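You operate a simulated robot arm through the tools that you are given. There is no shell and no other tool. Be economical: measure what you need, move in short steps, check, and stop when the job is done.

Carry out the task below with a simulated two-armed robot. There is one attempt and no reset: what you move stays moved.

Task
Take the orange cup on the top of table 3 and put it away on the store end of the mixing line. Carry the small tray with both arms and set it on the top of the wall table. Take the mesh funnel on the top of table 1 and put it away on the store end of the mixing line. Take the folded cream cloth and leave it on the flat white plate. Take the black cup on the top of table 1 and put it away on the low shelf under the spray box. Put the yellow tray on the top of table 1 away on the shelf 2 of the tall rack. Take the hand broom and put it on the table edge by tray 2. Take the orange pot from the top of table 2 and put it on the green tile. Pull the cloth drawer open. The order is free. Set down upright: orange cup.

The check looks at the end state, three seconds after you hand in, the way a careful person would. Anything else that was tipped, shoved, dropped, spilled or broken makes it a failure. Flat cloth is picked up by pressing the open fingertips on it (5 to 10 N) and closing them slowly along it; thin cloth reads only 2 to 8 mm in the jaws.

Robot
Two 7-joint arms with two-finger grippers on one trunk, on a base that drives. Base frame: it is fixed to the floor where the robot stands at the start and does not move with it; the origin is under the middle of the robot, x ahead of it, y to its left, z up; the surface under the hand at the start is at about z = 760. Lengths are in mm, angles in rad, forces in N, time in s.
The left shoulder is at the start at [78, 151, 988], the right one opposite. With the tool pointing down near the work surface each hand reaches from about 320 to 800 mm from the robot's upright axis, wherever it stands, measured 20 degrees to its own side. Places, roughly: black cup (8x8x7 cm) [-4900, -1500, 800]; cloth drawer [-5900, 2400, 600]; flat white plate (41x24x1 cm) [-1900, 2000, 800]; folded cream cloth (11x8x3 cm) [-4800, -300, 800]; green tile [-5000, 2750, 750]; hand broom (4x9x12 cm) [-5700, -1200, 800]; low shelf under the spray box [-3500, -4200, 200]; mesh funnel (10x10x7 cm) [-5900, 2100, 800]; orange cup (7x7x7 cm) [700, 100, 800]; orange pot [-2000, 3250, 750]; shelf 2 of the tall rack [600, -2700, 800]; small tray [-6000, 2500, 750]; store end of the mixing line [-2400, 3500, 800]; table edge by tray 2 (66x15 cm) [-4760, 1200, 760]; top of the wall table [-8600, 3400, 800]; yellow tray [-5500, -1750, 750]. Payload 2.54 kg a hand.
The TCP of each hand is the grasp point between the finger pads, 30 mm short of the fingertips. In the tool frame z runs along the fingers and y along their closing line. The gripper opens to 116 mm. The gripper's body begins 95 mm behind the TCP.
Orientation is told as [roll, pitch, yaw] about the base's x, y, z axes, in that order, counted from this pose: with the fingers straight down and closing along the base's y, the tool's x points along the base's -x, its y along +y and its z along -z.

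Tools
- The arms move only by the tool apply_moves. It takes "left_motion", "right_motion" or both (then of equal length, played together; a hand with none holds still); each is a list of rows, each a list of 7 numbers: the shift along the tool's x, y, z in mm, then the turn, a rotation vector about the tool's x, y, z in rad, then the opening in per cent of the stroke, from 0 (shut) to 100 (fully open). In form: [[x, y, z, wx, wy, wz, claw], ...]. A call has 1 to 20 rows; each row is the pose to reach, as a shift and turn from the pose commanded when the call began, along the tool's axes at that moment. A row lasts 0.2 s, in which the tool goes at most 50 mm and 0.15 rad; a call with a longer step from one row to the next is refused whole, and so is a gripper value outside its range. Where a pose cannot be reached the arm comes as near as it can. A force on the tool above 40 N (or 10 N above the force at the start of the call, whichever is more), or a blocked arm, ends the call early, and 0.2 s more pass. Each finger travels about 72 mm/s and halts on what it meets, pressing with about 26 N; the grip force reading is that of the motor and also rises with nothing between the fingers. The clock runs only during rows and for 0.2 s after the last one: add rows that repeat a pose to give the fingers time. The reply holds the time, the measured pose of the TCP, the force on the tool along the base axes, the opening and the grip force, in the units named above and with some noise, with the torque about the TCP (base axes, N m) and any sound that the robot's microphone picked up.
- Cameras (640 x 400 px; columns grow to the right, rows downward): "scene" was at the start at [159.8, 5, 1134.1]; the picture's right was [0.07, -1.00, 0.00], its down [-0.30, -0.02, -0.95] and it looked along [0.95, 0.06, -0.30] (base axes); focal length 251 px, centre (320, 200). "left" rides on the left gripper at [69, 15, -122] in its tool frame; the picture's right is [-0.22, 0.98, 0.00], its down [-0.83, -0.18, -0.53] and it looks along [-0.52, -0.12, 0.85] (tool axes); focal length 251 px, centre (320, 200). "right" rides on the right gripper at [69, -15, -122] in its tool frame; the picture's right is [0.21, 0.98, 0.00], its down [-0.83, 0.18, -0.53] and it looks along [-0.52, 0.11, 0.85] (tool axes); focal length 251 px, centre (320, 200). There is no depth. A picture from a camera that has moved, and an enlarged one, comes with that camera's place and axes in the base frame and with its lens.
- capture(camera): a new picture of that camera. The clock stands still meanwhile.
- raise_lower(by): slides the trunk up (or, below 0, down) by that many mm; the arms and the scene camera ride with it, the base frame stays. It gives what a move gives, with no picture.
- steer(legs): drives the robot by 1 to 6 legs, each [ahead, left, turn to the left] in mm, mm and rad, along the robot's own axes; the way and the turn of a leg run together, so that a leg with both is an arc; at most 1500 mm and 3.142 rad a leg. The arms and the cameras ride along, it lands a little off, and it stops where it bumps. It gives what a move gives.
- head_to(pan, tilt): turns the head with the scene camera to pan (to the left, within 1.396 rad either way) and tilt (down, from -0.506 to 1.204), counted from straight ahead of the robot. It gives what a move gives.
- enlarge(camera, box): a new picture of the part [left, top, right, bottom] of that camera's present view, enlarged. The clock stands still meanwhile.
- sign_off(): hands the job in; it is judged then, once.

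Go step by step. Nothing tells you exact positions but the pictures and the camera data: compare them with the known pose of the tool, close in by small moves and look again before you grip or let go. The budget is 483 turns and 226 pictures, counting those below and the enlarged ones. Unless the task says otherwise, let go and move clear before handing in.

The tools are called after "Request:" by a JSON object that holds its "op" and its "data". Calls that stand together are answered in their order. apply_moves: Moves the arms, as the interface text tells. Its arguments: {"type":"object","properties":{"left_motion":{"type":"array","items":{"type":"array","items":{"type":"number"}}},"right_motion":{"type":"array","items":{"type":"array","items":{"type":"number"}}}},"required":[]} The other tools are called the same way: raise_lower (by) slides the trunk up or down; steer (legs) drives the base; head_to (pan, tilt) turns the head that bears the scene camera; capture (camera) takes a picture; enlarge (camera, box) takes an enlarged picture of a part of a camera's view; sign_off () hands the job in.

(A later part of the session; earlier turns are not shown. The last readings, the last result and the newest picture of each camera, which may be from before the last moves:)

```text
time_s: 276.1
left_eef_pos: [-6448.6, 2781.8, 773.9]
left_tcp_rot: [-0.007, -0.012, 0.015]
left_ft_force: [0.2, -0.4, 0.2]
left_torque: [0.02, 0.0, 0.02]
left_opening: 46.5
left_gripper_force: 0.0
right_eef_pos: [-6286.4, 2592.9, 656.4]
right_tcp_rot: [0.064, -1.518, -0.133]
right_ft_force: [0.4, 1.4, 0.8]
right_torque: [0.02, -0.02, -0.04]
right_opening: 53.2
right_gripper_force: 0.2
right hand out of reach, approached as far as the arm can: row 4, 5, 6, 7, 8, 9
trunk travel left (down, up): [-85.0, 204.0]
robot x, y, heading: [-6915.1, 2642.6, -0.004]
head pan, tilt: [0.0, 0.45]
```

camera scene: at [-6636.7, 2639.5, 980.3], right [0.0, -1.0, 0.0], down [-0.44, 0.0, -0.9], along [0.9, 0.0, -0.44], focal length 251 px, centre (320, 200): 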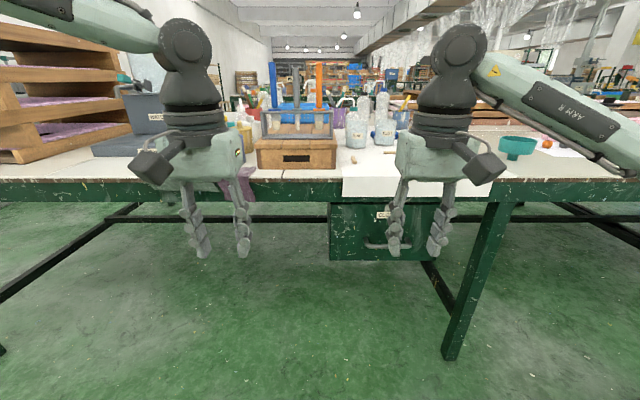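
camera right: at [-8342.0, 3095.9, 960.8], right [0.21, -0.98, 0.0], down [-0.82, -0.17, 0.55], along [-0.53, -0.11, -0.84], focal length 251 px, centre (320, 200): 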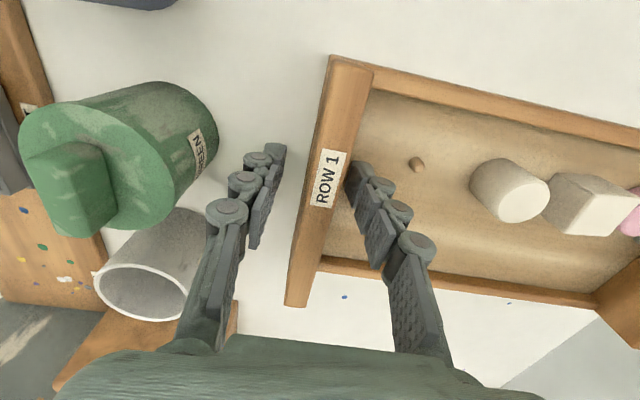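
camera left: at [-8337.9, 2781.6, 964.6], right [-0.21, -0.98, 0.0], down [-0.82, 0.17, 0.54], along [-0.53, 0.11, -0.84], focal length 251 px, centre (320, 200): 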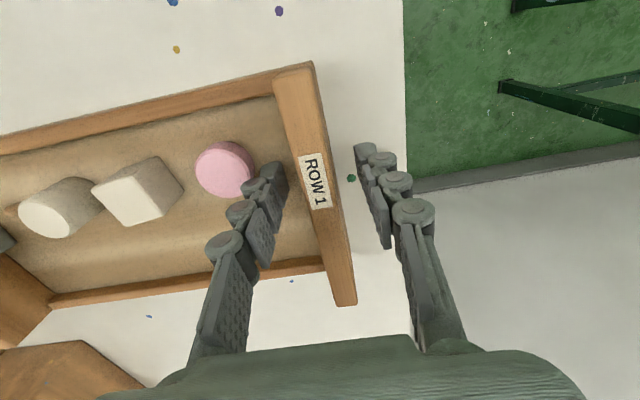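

Request:
{"op": "apply_moves", "data": {"right_motion": [[10, -30, 0, 0, 0, 0, 46], [20, -60, 0, 0, 0, 0, 46], [30, -90, 0, 0, 0, 0, 46], [40, -110, 0, 0, 0, 0, 46]]}}

Request:
{"op": "capture", "data": {"camera": "scene"}}

```text
time_s: 277.1
left_eef_pos: [-6447.4, 2783.5, 773.6]
left_tcp_rot: [-0.006, -0.01, 0.015]
left_ft_force: [-0.1, 0.4, -0.2]
left_torque: [-0.04, 0.0, 0.01]
left_opening: 46.3
left_gripper_force: 0.1
right_eef_pos: [-6303.5, 2580.0, 662.4]
right_tcp_rot: [0.049, -1.512, -0.126]
right_ft_force: [-0.9, -0.9, 1.0]
right_torque: [-0.02, -0.02, 0.02]
right_opening: 53.4
right_gripper_force: 0.0
right hand out of reach, approached as far as the arm can: row 1, 2, 3, 4
trunk travel left (down, up): [-85.0, 204.0]
robot x, y, heading: [-6910.7, 2636.2, -0.0]
head pan, tilt: [0.0, 0.45]
```

```text
147 pictures are left
camera scene: at [-6754.1, 2639.7, 980.3], right [0.0, -1.0, 0.0], down [-0.44, 0.0, -0.9], along [0.9, 0.0, -0.44], focal length 251 px, centre (320, 200)
```

scene: 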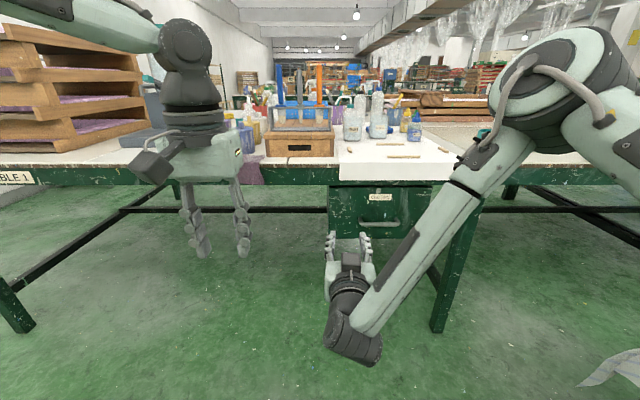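

A fully horizontal hand is too cramped. Instead I'll use a forward-down tilt of about 0.9 rad with the fingers rolled 90° to pinch the handle bar.

Request:
{"op": "apply_moves", "data": {"right_motion": [[0, -10, 0, 0, 0.12, 0, 60], [0, -20, 0, 0, 0.24, 0, 60], [0, -30, 0, 0, 0.36, 0, 60], [0, -40, 0, 0, 0.48, 0, 60], [0, -50, 0, 0, 0.6, 0, 60]]}}

Request:
{"op": "apply_moves", "data": {"right_motion": [[0, -8, 0, 0, 0, 0.14, 60], [0, -16, 0, 0, 0, 0.28, 60], [0, -24, 0, 0, 0, 0.42, 60], [0, -32, 0, 0, 0, 0.56, 60], [0, -40, 0, 0, 0, 0.7, 60], [0, -48, 0, 0, 0, 0.84, 60], [0, -56, 0, 0, 0, 0.98, 60], [0, -64, 0, 0, 0, 1.12, 60], [0, -72, 0, 0, 0, 1.26, 60], [0, -80, 0, 0, 0, 1.4, 60], [0, -80, 0, 0, 0, 1.54, 60], [0, -80, 0, 0, 0, 1.57, 60]]}}

Request:
{"op": "capture", "data": {"camera": "scene"}}

```text
time_s: 278.4
left_eef_pos: [-6448.1, 2784.0, 773.6]
left_tcp_rot: [-0.005, -0.013, 0.018]
left_ft_force: [0.6, -0.2, 0.8]
left_torque: [-0.02, -0.01, 0.04]
left_opening: 46.5
left_gripper_force: 0.1
right_eef_pos: [-6306.2, 2529.9, 663.7]
right_tcp_rot: [0.004, -0.914, -0.072]
right_ft_force: [-1.2, 0.5, 0.4]
right_torque: [-0.01, 0.01, -0.04]
right_opening: 69.6
right_gripper_force: 0.0
trunk travel left (down, up): [-85.0, 204.0]
robot x, y, heading: [-6909.5, 2641.0, -0.005]
head pan, tilt: [0.0, 0.45]
```

```text
time_s: 280.9
left_eef_pos: [-6447.1, 2783.3, 774.0]
left_tcp_rot: [-0.006, -0.011, 0.014]
left_ft_force: [0.3, 0.1, -0.6]
left_torque: [0.0, 0.01, 0.03]
left_opening: 46.6
left_gripper_force: 0.0
right_eef_pos: [-6311.8, 2450.8, 663.6]
right_tcp_rot: [0.915, 0.003, -1.641]
right_ft_force: [0.1, 0.2, -0.5]
right_torque: [-0.01, -0.03, 0.02]
right_opening: 69.6
right_gripper_force: 0.0
trunk travel left (down, up): [-85.0, 204.0]
robot x, y, heading: [-6912.6, 2642.5, -0.001]
head pan, tilt: [0.0, 0.45]
```

```text
146 pictures are left
camera scene: at [-6754.1, 2639.7, 980.3], right [0.0, -1.0, 0.0], down [-0.44, 0.0, -0.9], along [0.9, 0.0, -0.44], focal length 251 px, centre (320, 200)
```

scene: 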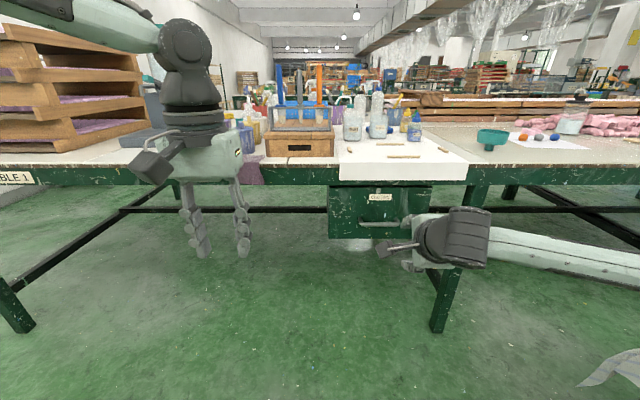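

Request:
{"op": "capture", "data": {"camera": "right"}}

```text
145 pictures are left
camera right: at [-6413.7, 2527.1, 726.8], right [0.61, 0.17, 0.78], down [-0.37, -0.8, 0.47], along [0.7, -0.57, -0.43], focal length 251 px, centre (320, 200)
```

right: 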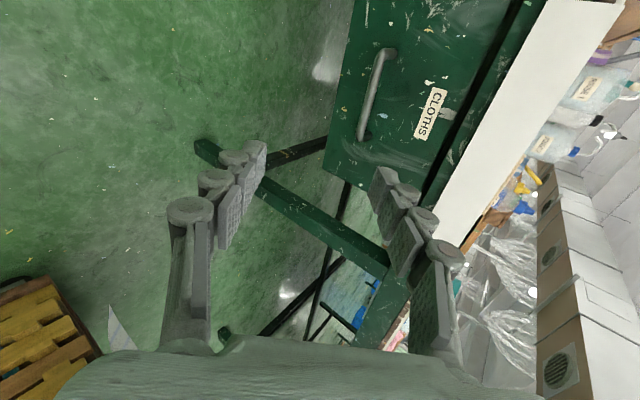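

The pinch orientation works, and the handle bar is near (-6065, 2456, 563). I'll drive forward and line up just short of it with the fingers nearly closed.

Request:
{"op": "steer", "data": {"legs": [[155, 0, 0]]}}

Request:
{"op": "apply_moves", "data": {"right_motion": [[1, -6, 7, 0, 0, 0, 45], [2, -13, 14, 0, 0, 0, 32], [5, -20, 21, 0, 0, 0, 24], [5, -27, 27, 0, 0, 0, 24]]}}

Request:
{"op": "capture", "data": {"camera": "right"}}

```text
time_s: 282.4
left_eef_pos: [-6290.5, 2781.0, 774.5]
left_tcp_rot: [-0.007, -0.01, 0.01]
left_ft_force: [0.2, 0.7, -0.2]
left_torque: [-0.01, 0.0, -0.03]
left_opening: 46.4
left_gripper_force: 0.2
right_eef_pos: [-6156.4, 2449.7, 666.1]
right_tcp_rot: [0.917, 0.002, -1.642]
right_ft_force: [0.2, -0.3, -0.4]
right_torque: [0.03, 0.01, 0.01]
right_opening: 69.7
right_gripper_force: 0.0
trunk travel left (down, up): [-85.0, 204.0]
robot x, y, heading: [-6754.9, 2641.9, -0.004]
head pan, tilt: [0.0, 0.45]
```

```text
time_s: 283.4
left_eef_pos: [-6290.8, 2782.4, 772.9]
left_tcp_rot: [-0.005, -0.011, 0.011]
left_ft_force: [0.3, 0.5, -0.5]
left_torque: [0.0, 0.0, 0.02]
left_opening: 46.4
left_gripper_force: 0.0
right_eef_pos: [-6152.3, 2452.3, 627.8]
right_tcp_rot: [0.918, 0.002, -1.643]
right_ft_force: [-0.4, 0.4, -0.3]
right_torque: [0.0, -0.02, -0.01]
right_opening: 27.6
right_gripper_force: 0.1
trunk travel left (down, up): [-85.0, 204.0]
robot x, y, heading: [-6755.2, 2638.5, -0.007]
head pan, tilt: [0.0, 0.45]
```

```text
144 pictures are left
camera right: at [-6252.4, 2529.6, 689.7], right [0.61, 0.17, 0.78], down [-0.37, -0.8, 0.47], along [0.7, -0.57, -0.42], focal length 251 px, centre (320, 200)
```

right: 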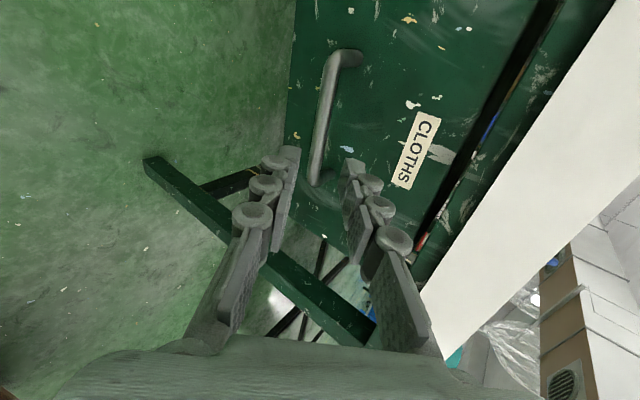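

Request:
{"op": "apply_moves", "data": {"right_motion": [[0, 0, 25, 0, 0, 0, 24], [0, 0, 50, 0, 0, 0, 24], [0, 0, 70, 0, 0, 0, 24], [0, 0, 80, 0, 0, 0, 24]]}}

Request:
{"op": "capture", "data": {"camera": "right"}}

```text
time_s: 284.4
left_eef_pos: [-6290.2, 2782.0, 772.6]
left_tcp_rot: [-0.004, -0.011, 0.012]
left_ft_force: [-0.2, 0.2, 0.1]
left_torque: [-0.02, 0.0, 0.0]
left_opening: 46.2
left_gripper_force: 0.0
right_eef_pos: [-6087.7, 2448.9, 579.5]
right_tcp_rot: [0.916, 0.002, -1.642]
right_ft_force: [0.1, -0.2, -0.6]
right_torque: [-0.03, -0.02, 0.03]
right_opening: 27.9
right_gripper_force: 0.1
trunk travel left (down, up): [-85.0, 204.0]
robot x, y, heading: [-6755.6, 2639.5, -0.005]
head pan, tilt: [0.0, 0.45]
```

```text
143 pictures are left
camera right: at [-6188.1, 2525.0, 640.6], right [0.61, 0.17, 0.78], down [-0.37, -0.8, 0.47], along [0.7, -0.57, -0.43], focal length 251 px, centre (320, 200)
```

right: 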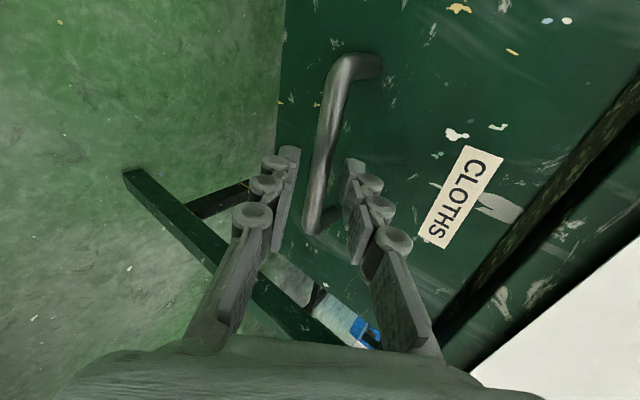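

Request:
{"op": "apply_moves", "data": {"right_motion": [[0, 0, 5, 0, 0, 0, 24], [0, 0, 9, 0, 0, 0, 24], [0, 0, 9, 0, 0, 0, 14], [0, 0, 9, 0, 0, 0, 6], [0, 0, 9, 0, 0, 0, 2], [0, 0, 9, 0, 0, 0, 2]]}}

Request:
{"op": "capture", "data": {"camera": "right"}}

```text
time_s: 285.8
left_eef_pos: [-6289.6, 2782.4, 772.8]
left_tcp_rot: [-0.005, -0.012, 0.012]
left_ft_force: [0.0, 0.3, 0.1]
left_torque: [0.03, 0.02, 0.02]
left_opening: 46.2
left_gripper_force: 0.0
right_eef_pos: [-6080.0, 2447.1, 575.3]
right_tcp_rot: [0.919, 0.001, -1.643]
right_ft_force: [2.0, -1.3, 5.4]
right_torque: [-0.86, -0.14, 0.54]
right_opening: 14.0
right_gripper_force: 40.7
trunk travel left (down, up): [-85.0, 204.0]
robot x, y, heading: [-6757.4, 2640.4, -0.002]
head pan, tilt: [0.0, 0.45]
```

```text
142 pictures are left
camera right: at [-6181.6, 2524.9, 635.9], right [0.61, 0.17, 0.78], down [-0.37, -0.8, 0.47], along [0.7, -0.57, -0.42], focal length 251 px, centre (320, 200)
```

right: 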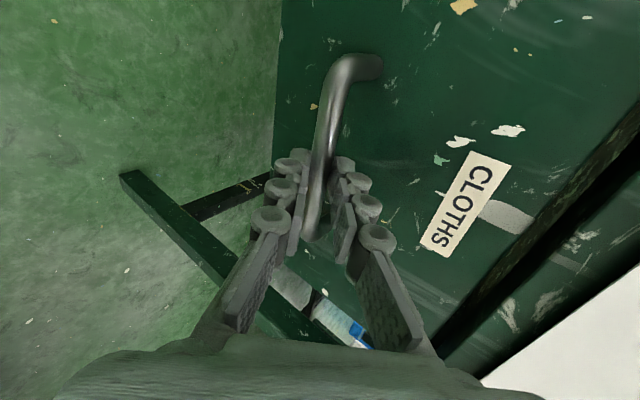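

The bar is gripped (14 mm, firm). I'll pull the drawer open by driving backward.

Request:
{"op": "steer", "data": {"legs": [[-180, 0, 0]]}}

Request:
{"op": "capture", "data": {"camera": "scene"}}

```text
time_s: 287.3
left_eef_pos: [-6468.7, 2783.3, 774.4]
left_tcp_rot: [-0.005, -0.013, 0.014]
left_ft_force: [0.7, -0.3, -1.5]
left_torque: [0.0, -0.01, 0.03]
left_opening: 46.4
left_gripper_force: 0.0
right_eef_pos: [-6258.8, 2447.8, 574.4]
right_tcp_rot: [0.917, 0.0, -1.642]
right_ft_force: [0.4, -15.3, 8.5]
right_torque: [-1.05, -0.21, 0.16]
right_opening: 13.8
right_gripper_force: 40.6
trunk travel left (down, up): [-85.0, 204.0]
robot x, y, heading: [-6933.1, 2642.8, -0.004]
head pan, tilt: [0.0, 0.45]
```

```text
141 pictures are left
camera scene: at [-6776.4, 2639.4, 980.5], right [0.0, -1.0, 0.0], down [-0.43, 0.0, -0.9], along [0.9, 0.0, -0.43], focal length 251 px, centre (320, 200)
```

scene: 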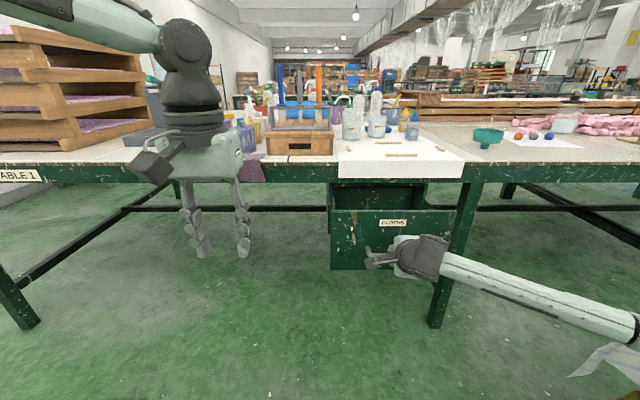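

Request:
{"op": "steer", "data": {"legs": [[-70, 0, 0]]}}

Request:
{"op": "capture", "data": {"camera": "scene"}}

```text
time_s: 288.3
left_eef_pos: [-6536.7, 2782.3, 774.5]
left_tcp_rot: [-0.005, -0.009, 0.013]
left_ft_force: [-0.3, -0.1, -0.5]
left_torque: [0.02, 0.02, -0.02]
left_opening: 46.6
left_gripper_force: 0.0
right_eef_pos: [-6326.5, 2448.1, 573.5]
right_tcp_rot: [0.916, -0.001, -1.644]
right_ft_force: [0.1, 0.0, 0.7]
right_torque: [0.01, -0.02, -0.01]
right_opening: 2.1
right_gripper_force: 0.0
trunk travel left (down, up): [-85.0, 204.0]
robot x, y, heading: [-7001.5, 2641.4, -0.002]
head pan, tilt: [0.0, 0.45]
```

```text
140 pictures are left
camera scene: at [-6844.1, 2639.6, 980.3], right [0.0, -1.0, 0.0], down [-0.44, 0.0, -0.9], along [0.9, 0.0, -0.44], focal length 251 px, centre (320, 200)
```

scene: 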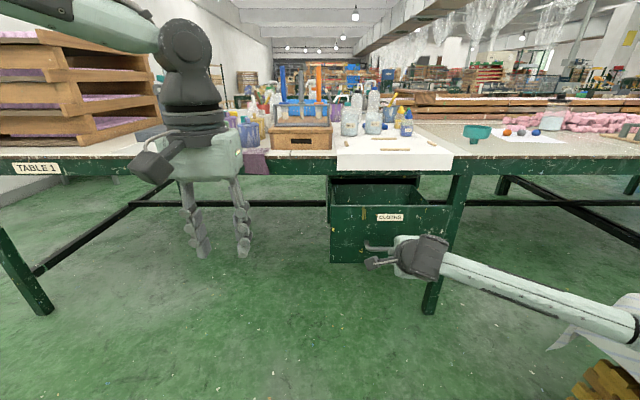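

The drawer is now open by about 210 mm (it reached its stop and the fingers slipped off cleanly). Next I'll raise the trunk, unroll the right hand, and check the dolly's location before going for the funnel.

Request:
{"op": "raise_lower", "data": {"by": 200}}

Request:
{"op": "apply_moves", "data": {"right_motion": [[0, 0, -20, 0, 0, -0.14, 60], [0, 0, -40, 0, 0, -0.28, 70], [0, 0, -60, 0, 0, -0.42, 80], [0, 0, -80, 0, 0, -0.56, 90], [0, 0, -100, 0, 0, -0.7, 100], [0, 0, -120, 0, 0, -0.84, 100], [0, 0, -140, 0, 0, -0.98, 100], [0, 0, -160, 0, 0, -1.12, 100], [0, 0, -160, 0, 0, -1.26, 100], [0, 0, -160, 0, 0, -1.4, 100], [0, 0, -160, 0, 0, -1.57, 100]]}}

Request:
{"op": "head_to", "data": {"pan": -0.7, "tilt": 0.5}}

Request:
{"op": "capture", "data": {"camera": "scene"}}

```text
time_s: 290.4
left_eef_pos: [-6537.2, 2782.6, 974.3]
left_tcp_rot: [-0.005, -0.009, 0.013]
left_ft_force: [-0.1, 0.7, -0.4]
left_torque: [0.04, 0.0, 0.03]
left_opening: 46.5
left_gripper_force: 0.1
right_eef_pos: [-6327.3, 2448.1, 774.1]
right_tcp_rot: [0.917, 0.0, -1.643]
right_ft_force: [0.8, -0.8, 0.4]
right_torque: [0.01, 0.03, 0.0]
right_opening: 2.5
right_gripper_force: 0.0
trunk travel left (down, up): [-285.0, 4.0]
robot x, y, heading: [-7005.4, 2642.1, -0.002]
head pan, tilt: [0.0, 0.45]
```

```text
refused: row 11 steps farther than a row can; nothing moved
```

```text
time_s: 291.5
left_eef_pos: [-6538.3, 2783.1, 973.7]
left_tcp_rot: [-0.006, -0.01, 0.013]
left_ft_force: [0.6, -0.3, 0.6]
left_torque: [-0.01, -0.02, 0.01]
left_opening: 46.3
left_gripper_force: 0.1
right_eef_pos: [-6326.5, 2448.5, 773.1]
right_tcp_rot: [0.915, -0.001, -1.643]
right_ft_force: [-0.9, -0.5, 0.5]
right_torque: [-0.01, -0.01, -0.01]
right_opening: 2.3
right_gripper_force: 0.1
trunk travel left (down, up): [-285.0, 4.0]
robot x, y, heading: [-7003.9, 2642.6, -0.004]
head pan, tilt: [-0.7, 0.499]
```

```text
139 pictures are left
camera scene: at [-6866.6, 2581.2, 1175.9], right [-0.65, -0.76, 0.0], down [-0.37, 0.31, -0.88], along [0.67, -0.57, -0.48], focal length 251 px, centre (320, 200)
```

scene: 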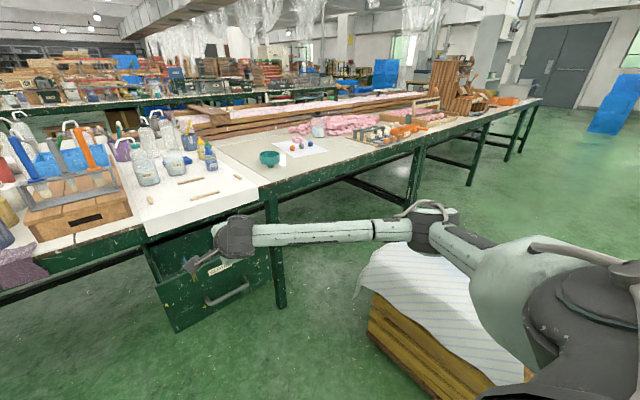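

The dolly's corner is around (-6500, 2030) and the open handle is at x ≈ -6280, so I'll stand at about (-6610, 2370) and reach out with the right hand. First I'll unroll the hand.

Request:
{"op": "apply_moves", "data": {"right_motion": [[0, 0, -20, 0, 0, -0.14, 60], [0, 0, -40, 0, 0, -0.28, 70], [0, 0, -60, 0, 0, -0.42, 80], [0, 0, -80, 0, 0, -0.56, 90], [0, 0, -100, 0, 0, -0.7, 100], [0, 0, -120, 0, 0, -0.84, 100], [0, 0, -130, 0, 0, -0.98, 100], [0, 0, -140, 0, 0, -1.12, 100], [0, 0, -140, 0, 0, -1.26, 100], [0, 0, -140, 0, 0, -1.4, 100], [0, 0, -140, 0, 0, -1.5, 100]]}}

Request:
{"op": "steer", "data": {"legs": [[250, -150, 0], [145, -120, 0.15]]}}

Request:
{"op": "head_to", "data": {"pan": -0.5, "tilt": 0.5}}

Request:
{"op": "capture", "data": {"camera": "scene"}}

Request:
{"op": "capture", "data": {"camera": "right"}}

```text
time_s: 293.9
left_eef_pos: [-6537.3, 2782.2, 974.0]
left_tcp_rot: [-0.007, -0.01, 0.014]
left_ft_force: [0.3, 0.3, -0.5]
left_torque: [0.0, 0.01, -0.01]
left_opening: 46.5
left_gripper_force: 0.0
right_eef_pos: [-6438.3, 2456.8, 858.9]
right_tcp_rot: [0.091, -0.913, -0.186]
right_ft_force: [0.2, -0.3, 0.6]
right_torque: [0.03, -0.01, -0.01]
right_opening: 116.2
right_gripper_force: 0.1
trunk travel left (down, up): [-285.0, 4.0]
robot x, y, heading: [-7004.8, 2642.9, -0.003]
head pan, tilt: [-0.7, 0.499]
```

```text
time_s: 297.4
left_eef_pos: [-6162.0, 2593.2, 973.5]
left_tcp_rot: [-0.006, -0.01, 0.161]
left_ft_force: [-0.5, 0.0, -0.3]
left_torque: [0.02, 0.02, -0.01]
left_opening: 46.2
left_gripper_force: 0.0
right_eef_pos: [-6016.7, 2285.2, 858.5]
right_tcp_rot: [0.094, -0.914, -0.04]
right_ft_force: [-0.2, 0.1, 0.2]
right_torque: [0.0, 0.0, 0.06]
right_opening: 115.9
right_gripper_force: 0.1
trunk travel left (down, up): [-285.0, 4.0]
robot x, y, heading: [-6604.8, 2383.5, 0.151]
head pan, tilt: [-0.7, 0.499]
```

```text
time_s: 298.1
left_eef_pos: [-6162.8, 2592.4, 973.7]
left_tcp_rot: [-0.004, -0.012, 0.161]
left_ft_force: [0.6, 0.0, 0.0]
left_torque: [0.01, 0.01, 0.01]
left_opening: 46.5
left_gripper_force: 0.1
right_eef_pos: [-6016.6, 2285.3, 859.4]
right_tcp_rot: [0.091, -0.913, -0.041]
right_ft_force: [-0.3, -0.5, 0.9]
right_torque: [0.01, 0.02, 0.02]
right_opening: 115.8
right_gripper_force: 0.1
trunk travel left (down, up): [-285.0, 4.0]
robot x, y, heading: [-6598.9, 2382.7, 0.14]
head pan, tilt: [-0.499, 0.499]
```

```text
138 pictures are left
camera scene: at [-6451.4, 2361.4, 1175.9], right [-0.35, -0.94, 0.0], down [-0.45, 0.17, -0.88], along [0.82, -0.31, -0.48], focal length 251 px, centre (320, 200)
```

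scene: 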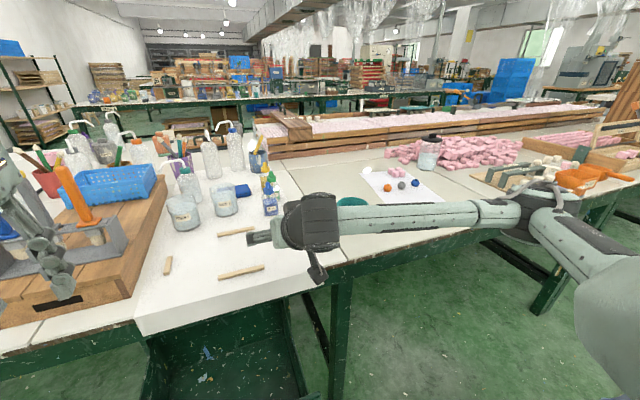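

```text
137 pictures are left
camera right: at [-6155.3, 2264.5, 876.5], right [-0.16, 0.98, -0.12], down [0.08, 0.13, 0.99], along [0.98, 0.15, -0.1], focal length 251 px, centre (320, 200)
```

right: 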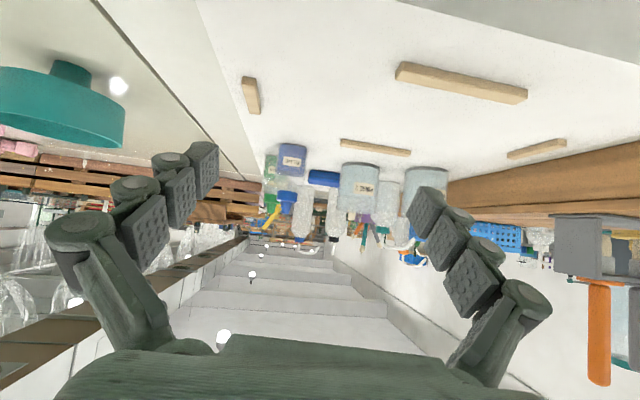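

Request:
{"op": "apply_moves", "data": {"right_motion": [[-15, -40, 10, 0, 0, 0, 80], [-30, -80, 20, 0, 0, 0, 60], [-45, -120, 30, 0, 0, 0, 50], [-60, -160, 40, 0, 0, 0, 45], [-85, -195, 40, 0, 0, 0, 45]]}}

Request:
{"op": "capture", "data": {"camera": "right"}}

Request:
{"op": "capture", "data": {"camera": "scene"}}

```text
time_s: 299.3
left_eef_pos: [-6163.8, 2592.4, 973.1]
left_tcp_rot: [-0.007, -0.01, 0.162]
left_ft_force: [0.0, 1.2, 0.3]
left_torque: [0.03, 0.0, 0.0]
left_opening: 46.4
left_gripper_force: 0.0
right_eef_pos: [-5925.4, 2090.8, 889.1]
right_tcp_rot: [0.092, -0.914, -0.042]
right_ft_force: [0.2, 0.0, 0.2]
right_torque: [0.0, 0.04, -0.01]
right_opening: 52.1
right_gripper_force: 0.0
trunk travel left (down, up): [-285.0, 4.0]
robot x, y, heading: [-6604.1, 2382.5, 0.143]
head pan, tilt: [-0.499, 0.499]
```

```text
136 pictures are left
camera right: at [-6063.9, 2070.1, 907.5], right [-0.16, 0.98, -0.11], down [0.08, 0.13, 0.99], along [0.98, 0.15, -0.09], focal length 251 px, centre (320, 200)
```

right: 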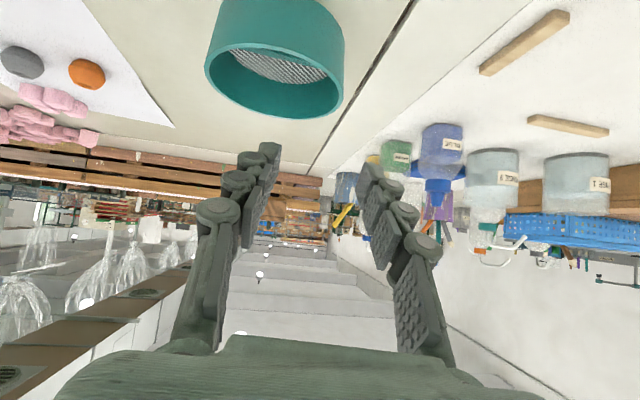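

```text
135 pictures are left
camera scene: at [-6451.5, 2361.2, 1175.9], right [-0.35, -0.94, 0.0], down [-0.45, 0.17, -0.88], along [0.82, -0.3, -0.48], focal length 251 px, centre (320, 200)
```

scene: 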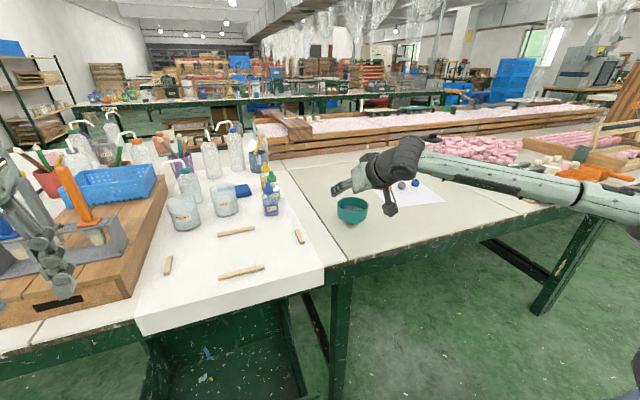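

Request:
{"op": "apply_moves", "data": {"right_motion": [[7, 6, 15, 0.028, 0, -0.036, 45], [14, 11, 30, 0.055, 0, -0.071, 45], [14, 11, 30, 0.055, 0, -0.071, 45]]}}

Request:
{"op": "capture", "data": {"camera": "right"}}

Request:
{"op": "enlarge", "data": {"camera": "scene", "box": [300, 150, 420, 230]}}

```text
time_s: 300.1
left_eef_pos: [-6162.9, 2592.8, 973.5]
left_tcp_rot: [-0.005, -0.01, 0.161]
left_ft_force: [0.0, 0.0, 0.6]
left_torque: [0.03, 0.0, -0.01]
left_opening: 46.4
left_gripper_force: 0.0
right_eef_pos: [-5911.2, 2104.5, 861.4]
right_tcp_rot: [-0.056, -0.915, 0.077]
right_ft_force: [0.9, 0.1, -0.2]
right_torque: [-0.01, -0.01, -0.01]
right_opening: 51.8
right_gripper_force: 0.1
trunk travel left (down, up): [-285.0, 4.0]
robot x, y, heading: [-6601.2, 2384.1, 0.14]
head pan, tilt: [-0.499, 0.499]
```

```text
134 pictures are left
camera right: at [-6050.0, 2085.5, 880.9], right [-0.16, 0.97, -0.2], down [0.07, 0.22, 0.97], along [0.98, 0.14, -0.11], focal length 251 px, centre (320, 200)
```

right: 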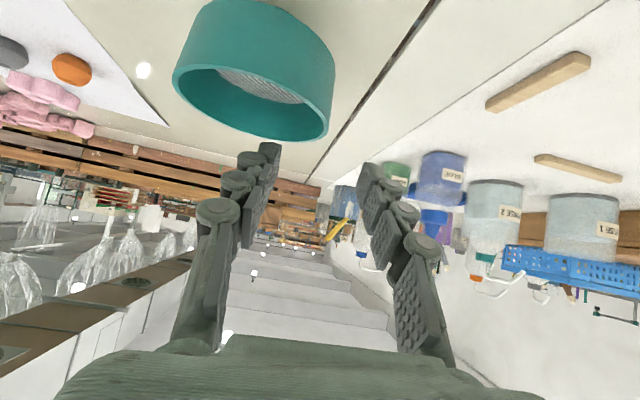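

```text
5.00 times, centred on (360, 190) of scene
camera zoom: at [-6451.5, 2361.4, 1175.9], right [-0.35, -0.94, 0.0], down [-0.45, 0.17, -0.88], along [0.82, -0.3, -0.48], focal length 1256 px, centre (120, 250)
```

zoom: 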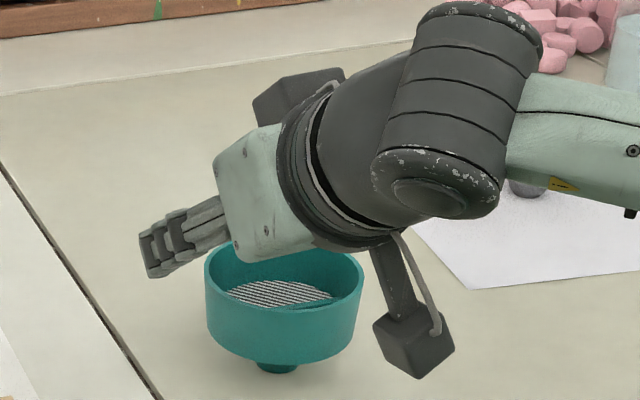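

The bowl's rim is near z ≈ 815 with centre (-5897, 2055) and radius ≈ 45. I'll lower so the fingers straddle the wall at y ≈ 2100 and pinch it.

Request:
{"op": "apply_moves", "data": {"right_motion": [[10, -4, 8, 0, 0, 0, 45], [20, -4, 16, 0, 0, 0, 45], [30, -4, 23, 0, 0, 0, 45], [34, -4, 26, 0, 0, 0, 45]]}}

Request:
{"op": "capture", "data": {"camera": "right"}}

Request:
{"op": "enlarge", "data": {"camera": "scene", "box": [300, 150, 420, 230]}}

```text
time_s: 301.1
left_eef_pos: [-6162.9, 2593.9, 972.9]
left_tcp_rot: [-0.005, -0.009, 0.161]
left_ft_force: [0.1, -0.4, -0.7]
left_torque: [0.02, 0.01, -0.03]
left_opening: 46.4
left_gripper_force: 0.0
right_eef_pos: [-5911.7, 2099.6, 817.8]
right_tcp_rot: [-0.054, -0.916, 0.074]
right_ft_force: [0.5, -0.8, -0.3]
right_torque: [-0.05, 0.01, 0.04]
right_opening: 52.2
right_gripper_force: 0.0
trunk travel left (down, up): [-285.0, 4.0]
robot x, y, heading: [-6602.0, 2380.7, 0.142]
head pan, tilt: [-0.499, 0.499]
```

```text
132 pictures are left
camera right: at [-6050.4, 2080.9, 837.9], right [-0.16, 0.97, -0.2], down [0.07, 0.22, 0.97], along [0.98, 0.14, -0.11], focal length 251 px, centre (320, 200)
```

right: 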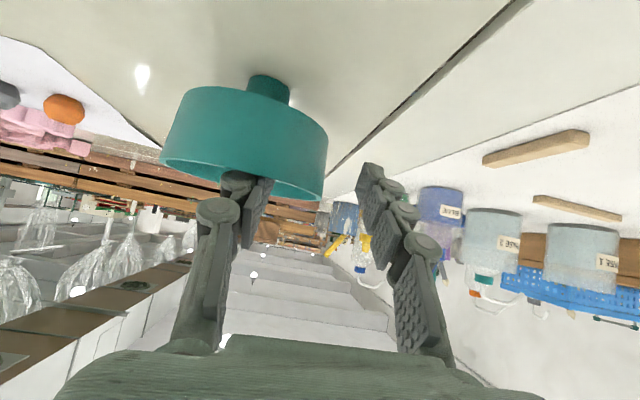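

```text
5.00 times, centred on (360, 190) of scene
camera zoom: at [-6451.4, 2361.4, 1175.9], right [-0.35, -0.94, 0.0], down [-0.45, 0.17, -0.88], along [0.82, -0.3, -0.48], focal length 1256 px, centre (120, 250)
```

zoom: 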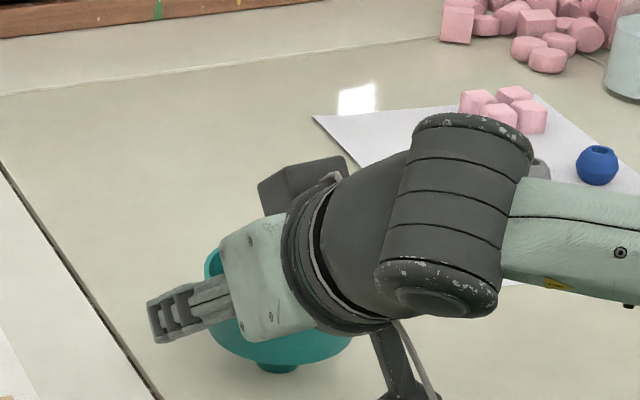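

Request:
{"op": "apply_moves", "data": {"right_motion": [[0, 0, 0, 0, 0, 0, 36], [0, 0, 0, 0, 0, 0, 28], [0, 0, 0, 0, 0, 0, 20], [0, 0, 0, 0, 0, 0, 12], [0, 0, 0, 0, 0, 0, 4], [0, 0, 0, 0, 0, 0, 0], [0, 0, 0, 0, 0, 0, 0]]}}

Request:
{"op": "capture", "data": {"camera": "right"}}

```text
time_s: 302.7
left_eef_pos: [-6162.9, 2593.4, 973.8]
left_tcp_rot: [-0.006, -0.011, 0.159]
left_ft_force: [-0.3, -0.2, 0.1]
left_torque: [-0.01, 0.02, -0.01]
left_opening: 46.3
left_gripper_force: 0.0
right_eef_pos: [-5911.7, 2100.4, 820.2]
right_tcp_rot: [-0.055, -0.916, 0.074]
right_ft_force: [-0.1, -0.8, 2.4]
right_torque: [-0.13, 0.08, -0.04]
right_opening: 8.8
right_gripper_force: 26.7
trunk travel left (down, up): [-285.0, 4.0]
robot x, y, heading: [-6604.5, 2385.7, 0.142]
head pan, tilt: [-0.499, 0.499]
```

```text
130 pictures are left
camera right: at [-6050.4, 2080.8, 838.4], right [-0.16, 0.97, -0.2], down [0.07, 0.22, 0.97], along [0.98, 0.14, -0.1], focal length 251 px, centre (320, 200)
```

right: 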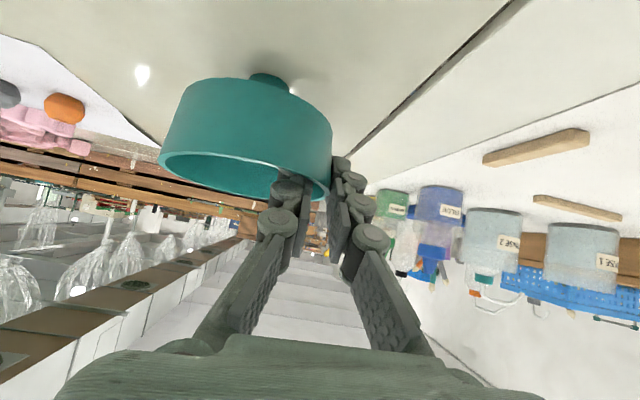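

Request:
{"op": "apply_moves", "data": {"right_motion": [[-8, 0, -6, 0, 0, 0, 0], [-20, 0, -15, 0, 0, 0, 0], [-40, 0, -31, 0, 0, 0, 0], [-60, 0, -46, 0, 0, 0, 0], [-80, 0, -62, 0, 0, 0, 0], [-95, 0, -73, 0, 0, 0, 0]]}}

Request:
{"op": "capture", "data": {"camera": "right"}}

```text
time_s: 304.1
left_eef_pos: [-6163.1, 2593.6, 974.3]
left_tcp_rot: [-0.006, -0.011, 0.161]
left_ft_force: [0.4, -0.3, 0.4]
left_torque: [0.04, 0.0, 0.0]
left_opening: 46.3
left_gripper_force: 0.0
right_eef_pos: [-5911.5, 2103.3, 937.4]
right_tcp_rot: [-0.054, -0.916, 0.076]
right_ft_force: [-0.4, 0.0, -0.3]
right_torque: [0.03, 0.02, -0.02]
right_opening: 8.4
right_gripper_force: 26.7
trunk travel left (down, up): [-285.0, 4.0]
robot x, y, heading: [-6599.4, 2384.9, 0.145]
head pan, tilt: [-0.499, 0.499]
```

```text
129 pictures are left
camera right: at [-6051.3, 2084.1, 957.8], right [-0.16, 0.97, -0.2], down [0.07, 0.22, 0.97], along [0.98, 0.14, -0.11], focal length 251 px, centre (320, 200)
```

right: 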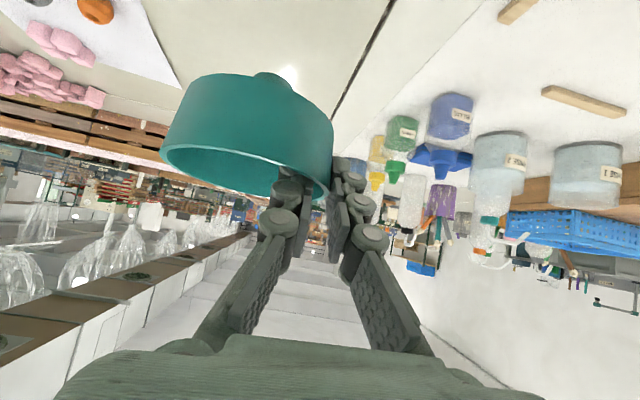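

The funnel is secured. I'll back away clear of the dolly, pull both hands in, and head south down the west aisle toward the broom.

Request:
{"op": "steer", "data": {"legs": [[-500, 100, -0.145], [-450, 0, 0]]}}

Request:
{"op": "apply_moves", "data": {"right_motion": [[25, 10, -33, 0, 0, 0, 0], [50, 20, -66, 0, 0, 0, 0], [75, 30, -99, 0, 0, 0, 0], [100, 40, -132, 0, 0, 0, 0], [125, 50, -165, 0, 0, 0, 0]]}}

Request:
{"op": "steer", "data": {"legs": [[0, 0, -1.57]]}}

Request:
{"op": "head_to", "data": {"pan": 0.5, "tilt": 0.25}}

Request:
{"op": "capture", "data": {"camera": "scene"}}

```text
time_s: 309.4
left_eef_pos: [-7094.4, 2590.7, 973.5]
left_tcp_rot: [-0.005, -0.012, 0.011]
left_ft_force: [0.3, 0.7, 0.5]
left_torque: [-0.02, -0.03, 0.02]
left_opening: 46.4
left_gripper_force: 0.1
right_eef_pos: [-6919.9, 2068.4, 937.4]
right_tcp_rot: [-0.056, -0.915, -0.076]
right_ft_force: [0.1, 0.1, -0.5]
right_torque: [0.03, 0.02, 0.02]
right_opening: 7.8
right_gripper_force: 26.1
trunk travel left (down, up): [-285.0, 4.0]
robot x, y, heading: [-7561.2, 2453.6, -0.008]
head pan, tilt: [-0.499, 0.499]
```

```text
time_s: 310.6
left_eef_pos: [-7093.2, 2591.1, 973.2]
left_tcp_rot: [-0.005, -0.011, 0.011]
left_ft_force: [-0.2, -0.2, 0.2]
left_torque: [-0.02, -0.03, -0.01]
left_opening: 46.5
left_gripper_force: 0.1
right_eef_pos: [-7065.2, 2122.4, 944.6]
right_tcp_rot: [-0.054, -0.914, -0.076]
right_ft_force: [0.1, -0.3, -0.7]
right_torque: [-0.01, 0.01, 0.01]
right_opening: 7.5
right_gripper_force: 25.0
right hand out of reach, approached as far as the arm can: row 4, 5
trunk travel left (down, up): [-285.0, 4.0]
robot x, y, heading: [-7558.5, 2450.4, -0.001]
head pan, tilt: [-0.499, 0.499]
```

```text
time_s: 314.9
left_eef_pos: [-7416.8, 1985.9, 974.4]
left_tcp_rot: [-0.005, -0.007, -1.554]
left_ft_force: [-0.1, 0.5, 0.3]
left_torque: [0.01, 0.01, -0.05]
left_opening: 46.6
left_gripper_force: 0.1
right_eef_pos: [-7883.9, 1951.9, 943.0]
right_tcp_rot: [-0.053, -0.915, -1.638]
right_ft_force: [0.2, 0.0, -1.4]
right_torque: [-0.02, 0.01, -0.02]
right_opening: 7.2
right_gripper_force: 26.0
trunk travel left (down, up): [-285.0, 4.0]
robot x, y, heading: [-7562.2, 2454.2, -1.572]
head pan, tilt: [-0.499, 0.499]
```

```text
time_s: 316.2
left_eef_pos: [-7415.3, 1986.6, 973.2]
left_tcp_rot: [-0.005, -0.012, -1.554]
left_ft_force: [-0.6, -0.7, -0.6]
left_torque: [-0.03, -0.03, -0.03]
left_opening: 46.4
left_gripper_force: 0.1
right_eef_pos: [-7883.3, 1952.8, 945.6]
right_tcp_rot: [-0.054, -0.914, -1.639]
right_ft_force: [-0.1, -0.7, -0.7]
right_torque: [0.02, -0.03, -0.01]
right_opening: 7.3
right_gripper_force: 26.0
trunk travel left (down, up): [-285.0, 4.0]
robot x, y, heading: [-7562.1, 2450.5, -1.568]
head pan, tilt: [0.499, 0.25]
```

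```text
128 pictures are left
camera scene: at [-7516.7, 2299.1, 1199.0], right [-0.88, -0.48, 0.0], down [-0.12, 0.22, -0.97], along [0.46, -0.85, -0.25], focal length 251 px, centre (320, 200)
```

scene: 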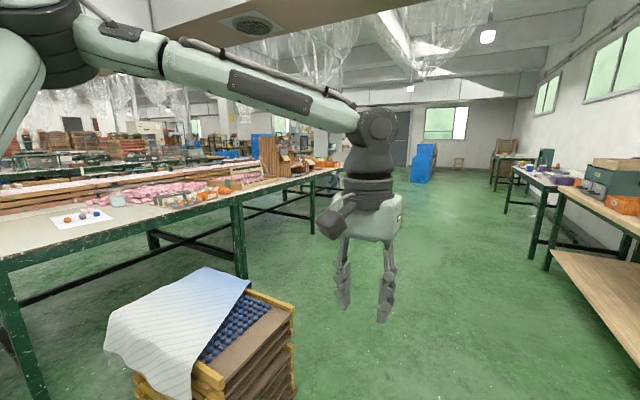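

Request:
{"op": "steer", "data": {"legs": [[1450, 0, 0], [1300, 400, 0], [850, 200, 0], [0, 0, 1.57]]}}

Request:
{"op": "head_to", "data": {"pan": 0.0, "tilt": 0.35}}

Request:
{"op": "capture", "data": {"camera": "scene"}}

Request:
{"op": "capture", "data": {"camera": "right"}}

```text
time_s: 338.0
left_eef_pos: [-6451.8, -969.3, 973.6]
left_tcp_rot: [-0.005, -0.01, 0.057]
left_ft_force: [-0.1, 0.5, 0.3]
left_torque: [0.01, 0.0, 0.02]
left_opening: 46.3
left_gripper_force: 0.0
right_eef_pos: [-6398.8, -1436.5, 943.1]
right_tcp_rot: [-0.054, -0.913, -0.027]
right_ft_force: [0.0, 0.0, -0.3]
right_torque: [0.06, 0.02, 0.03]
right_opening: 6.0
right_gripper_force: 25.6
trunk travel left (down, up): [-285.0, 4.0]
robot x, y, heading: [-6907.2, -1132.2, 0.039]
head pan, tilt: [0.499, 0.25]
```

```text
time_s: 338.9
left_eef_pos: [-6452.1, -970.8, 972.6]
left_tcp_rot: [-0.006, -0.009, 0.058]
left_ft_force: [0.1, 0.7, 0.1]
left_torque: [0.0, 0.02, 0.03]
left_opening: 46.4
left_gripper_force: 0.0
right_eef_pos: [-6399.3, -1436.5, 943.7]
right_tcp_rot: [-0.055, -0.912, -0.029]
right_ft_force: [-1.0, -0.1, -0.4]
right_torque: [0.0, -0.02, -0.01]
right_opening: 6.1
right_gripper_force: 26.0
trunk travel left (down, up): [-285.0, 4.0]
robot x, y, heading: [-6912.9, -1134.1, 0.044]
head pan, tilt: [0.0, 0.351]
```

```text
127 pictures are left
camera scene: at [-6750.6, -1127.8, 1189.6], right [0.04, -1.0, 0.0], down [-0.34, -0.01, -0.94], along [0.94, 0.04, -0.34], focal length 251 px, centre (320, 200)
```

scene: 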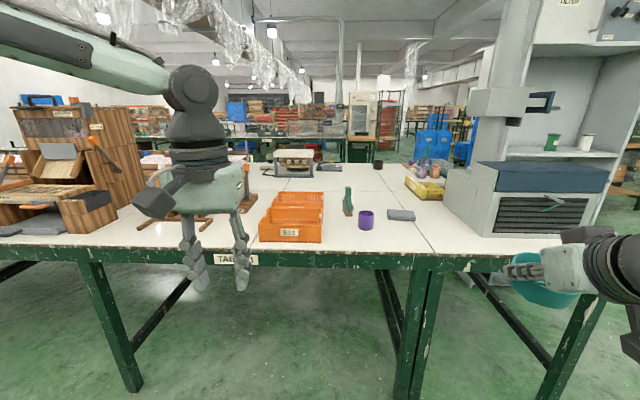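

```text
126 pictures are left
camera right: at [-6539.4, -1440.7, 963.8], right [-0.06, 0.98, -0.2], down [0.1, 0.21, 0.97], along [0.99, 0.04, -0.11], focal length 251 px, centre (320, 200)
```

right: 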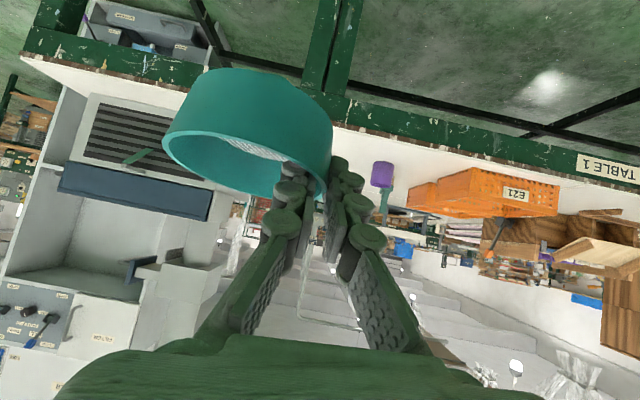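

Request:
{"op": "enlarge", "data": {"camera": "scene", "box": [240, 140, 460, 260]}}

```text
2.91 times, centred on (350, 200) of scene
camera zoom: at [-6750.6, -1127.8, 1189.6], right [0.04, -1.0, 0.0], down [-0.34, -0.01, -0.94], along [0.94, 0.04, -0.34], focal length 731 px, centre (233, 200)
```

zoom: 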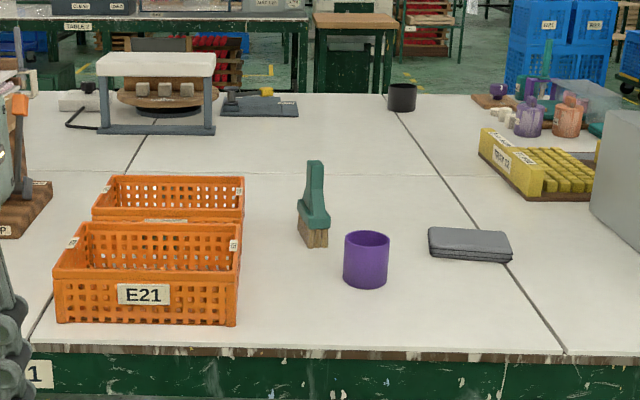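

The hand broom is the green-handled brush standing at about (-5735, -1205), with its handle top near z ≈ 880. I'll bring the funnel hand inward, clear of the grey machine on the right, and drive closer.

Request:
{"op": "apply_moves", "data": {"right_motion": [[0, 25, 0, 0, 0, 0, 0], [0, 50, 0, 0, 0, 0, 0], [0, 75, 0, 0, 0, 0, 0]], "left_motion": [[0, 0, 0, 0, -0.14, 0, 60], [0, 0, 0, 0, -0.28, 0, 60], [0, 0, -10, 0, -0.42, 0, 60]]}}

Request:
{"op": "steer", "data": {"legs": [[0, 0, -0.044], [490, 0, 0]]}}

Request:
{"op": "head_to", "data": {"pan": 0.0, "tilt": 0.5}}

Request:
{"op": "capture", "data": {"camera": "scene"}}

Request:
{"op": "capture", "data": {"camera": "left"}}

```text
time_s: 339.7
left_eef_pos: [-6450.5, -970.5, 982.7]
left_tcp_rot: [-0.008, -0.432, 0.061]
left_ft_force: [0.8, -1.0, -0.4]
left_torque: [0.01, -0.04, -0.02]
left_opening: 69.7
left_gripper_force: 0.2
right_eef_pos: [-6388.5, -1362.5, 941.9]
right_tcp_rot: [-0.055, -0.912, -0.029]
right_ft_force: [0.3, 0.9, -0.6]
right_torque: [0.01, 0.0, 0.02]
right_opening: 6.3
right_gripper_force: 26.5
right hand out of reach, approached as far as the arm can: row 1, 2, 3
trunk travel left (down, up): [-285.0, 4.0]
robot x, y, heading: [-6906.5, -1134.5, 0.038]
head pan, tilt: [0.0, 0.351]
```

```text
time_s: 343.0
left_eef_pos: [-5954.8, -992.0, 983.1]
left_tcp_rot: [-0.007, -0.431, 0.018]
left_ft_force: [0.2, 0.5, 0.8]
left_torque: [0.03, 0.0, 0.0]
left_opening: 69.6
left_gripper_force: 0.1
right_eef_pos: [-5908.6, -1387.1, 941.1]
right_tcp_rot: [-0.053, -0.91, -0.072]
right_ft_force: [-1.1, 0.0, 0.1]
right_torque: [0.01, 0.04, 0.0]
right_opening: 6.3
right_gripper_force: 26.4
trunk travel left (down, up): [-285.0, 4.0]
robot x, y, heading: [-6419.2, -1129.7, -0.002]
head pan, tilt: [0.0, 0.351]
```

```text
time_s: 343.7
left_eef_pos: [-5956.7, -990.9, 983.0]
left_tcp_rot: [-0.007, -0.432, 0.017]
left_ft_force: [0.5, -0.8, -0.1]
left_torque: [-0.01, 0.02, 0.01]
left_opening: 69.6
left_gripper_force: 0.0
right_eef_pos: [-5909.1, -1385.3, 942.3]
right_tcp_rot: [-0.056, -0.912, -0.071]
right_ft_force: [0.0, -0.1, -0.4]
right_torque: [0.03, 0.01, 0.0]
right_opening: 5.9
right_gripper_force: 25.9
trunk travel left (down, up): [-285.0, 4.0]
robot x, y, heading: [-6421.9, -1131.7, -0.0]
head pan, tilt: [0.0, 0.499]
```

```text
124 pictures are left
camera scene: at [-6263.7, -1135.3, 1175.9], right [0.0, -1.0, 0.0], down [-0.48, 0.0, -0.88], along [0.88, 0.0, -0.48], focal length 251 px, centre (320, 200)
```

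scene: 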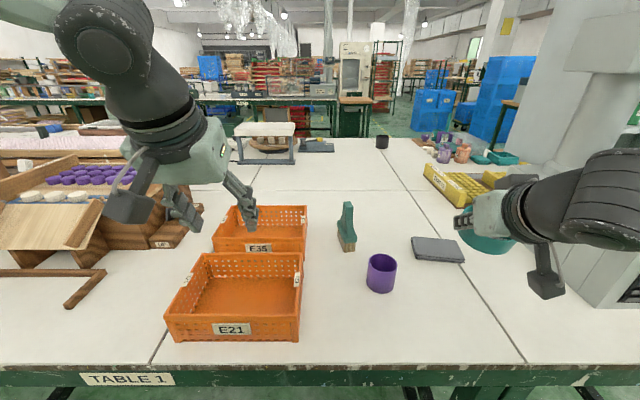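

```text
123 pictures are left
camera left: at [-6069.8, -977.4, 1064.7], right [0.18, 0.98, 0.08], down [0.53, -0.17, 0.83], along [0.83, -0.11, -0.55], focal length 251 px, centre (320, 200)
```

left: 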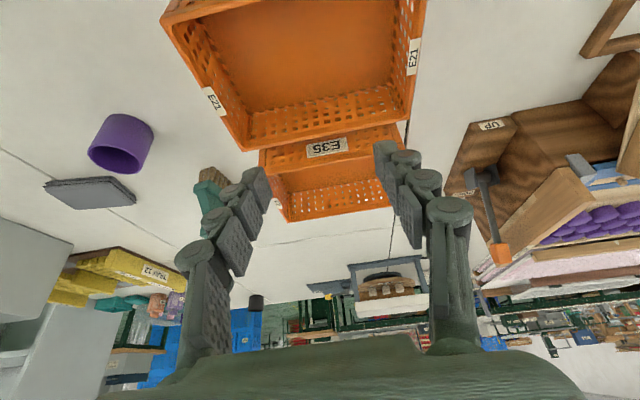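

Request:
{"op": "apply_moves", "data": {"left_motion": [[-20, -42, 10, 0, -0.05, 0, 60], [-40, -84, 25, 0, -0.1, 0, 60], [-60, -126, 45, 0, -0.15, 0, 60], [-80, -165, 70, 0, -0.2, 0, 60], [-100, -195, 92, 0, -0.22, 0, 60], [-120, -211, 114, 0, -0.22, 0, 60]]}}

Request:
{"op": "capture", "data": {"camera": "left"}}

```text
refused: row 3 steps farther than a row can; nothing moved
```

```text
122 pictures are left
camera left: at [-6069.8, -977.4, 1064.7], right [0.18, 0.98, 0.08], down [0.53, -0.17, 0.83], along [0.83, -0.11, -0.55], focal length 251 px, centre (320, 200)
```

left: 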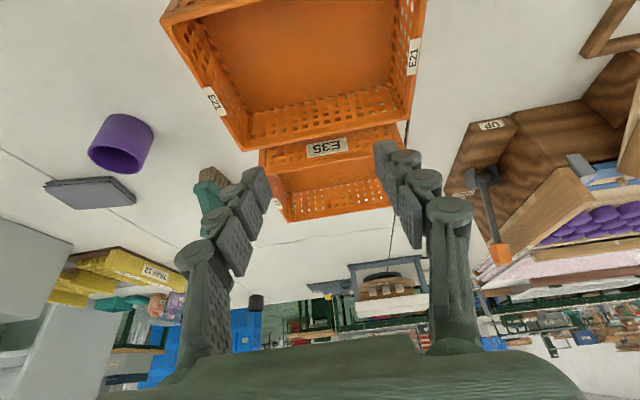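

Request:
{"op": "apply_moves", "data": {"left_motion": [[-15, -38, 5, 0, -0.05, 0, 60], [-30, -76, 14, 0, -0.1, 0, 60], [-45, -112, 28, 0, -0.15, 0, 60], [-60, -146, 46, 0, -0.2, 0, 60], [-75, -174, 68, 0, -0.22, 0, 60], [-95, -196, 92, 0, -0.22, 0, 60], [-120, -211, 114, 0, -0.22, 0, 60]]}}

Request:
{"op": "capture", "data": {"camera": "left"}}

```text
time_s: 345.3
left_eef_pos: [-5908.8, -1064.5, 1015.5]
left_tcp_rot: [-0.007, -0.652, 0.019]
left_ft_force: [-0.4, 0.2, -0.1]
left_torque: [-0.06, -0.04, -0.02]
left_opening: 69.7
left_gripper_force: 0.0
left hand out of reach, approached as far as the arm can: row 3, 4, 5, 6, 7
right_eef_pos: [-5910.5, -1383.8, 943.4]
right_tcp_rot: [-0.057, -0.914, -0.07]
right_ft_force: [0.5, 0.9, -0.2]
right_torque: [0.04, -0.04, -0.04]
right_opening: 5.9
right_gripper_force: 25.9
trunk travel left (down, up): [-285.0, 4.0]
robot x, y, heading: [-6423.4, -1137.0, 0.002]
head pan, tilt: [0.0, 0.499]
```

```text
121 pictures are left
camera left: at [-6038.0, -1050.4, 1070.2], right [0.16, 0.98, 0.12], down [0.34, -0.17, 0.93], along [0.93, -0.1, -0.36], focal length 251 px, centre (320, 200)
```

left: 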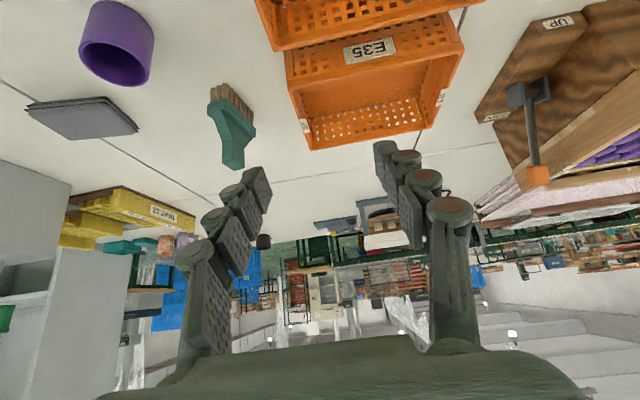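

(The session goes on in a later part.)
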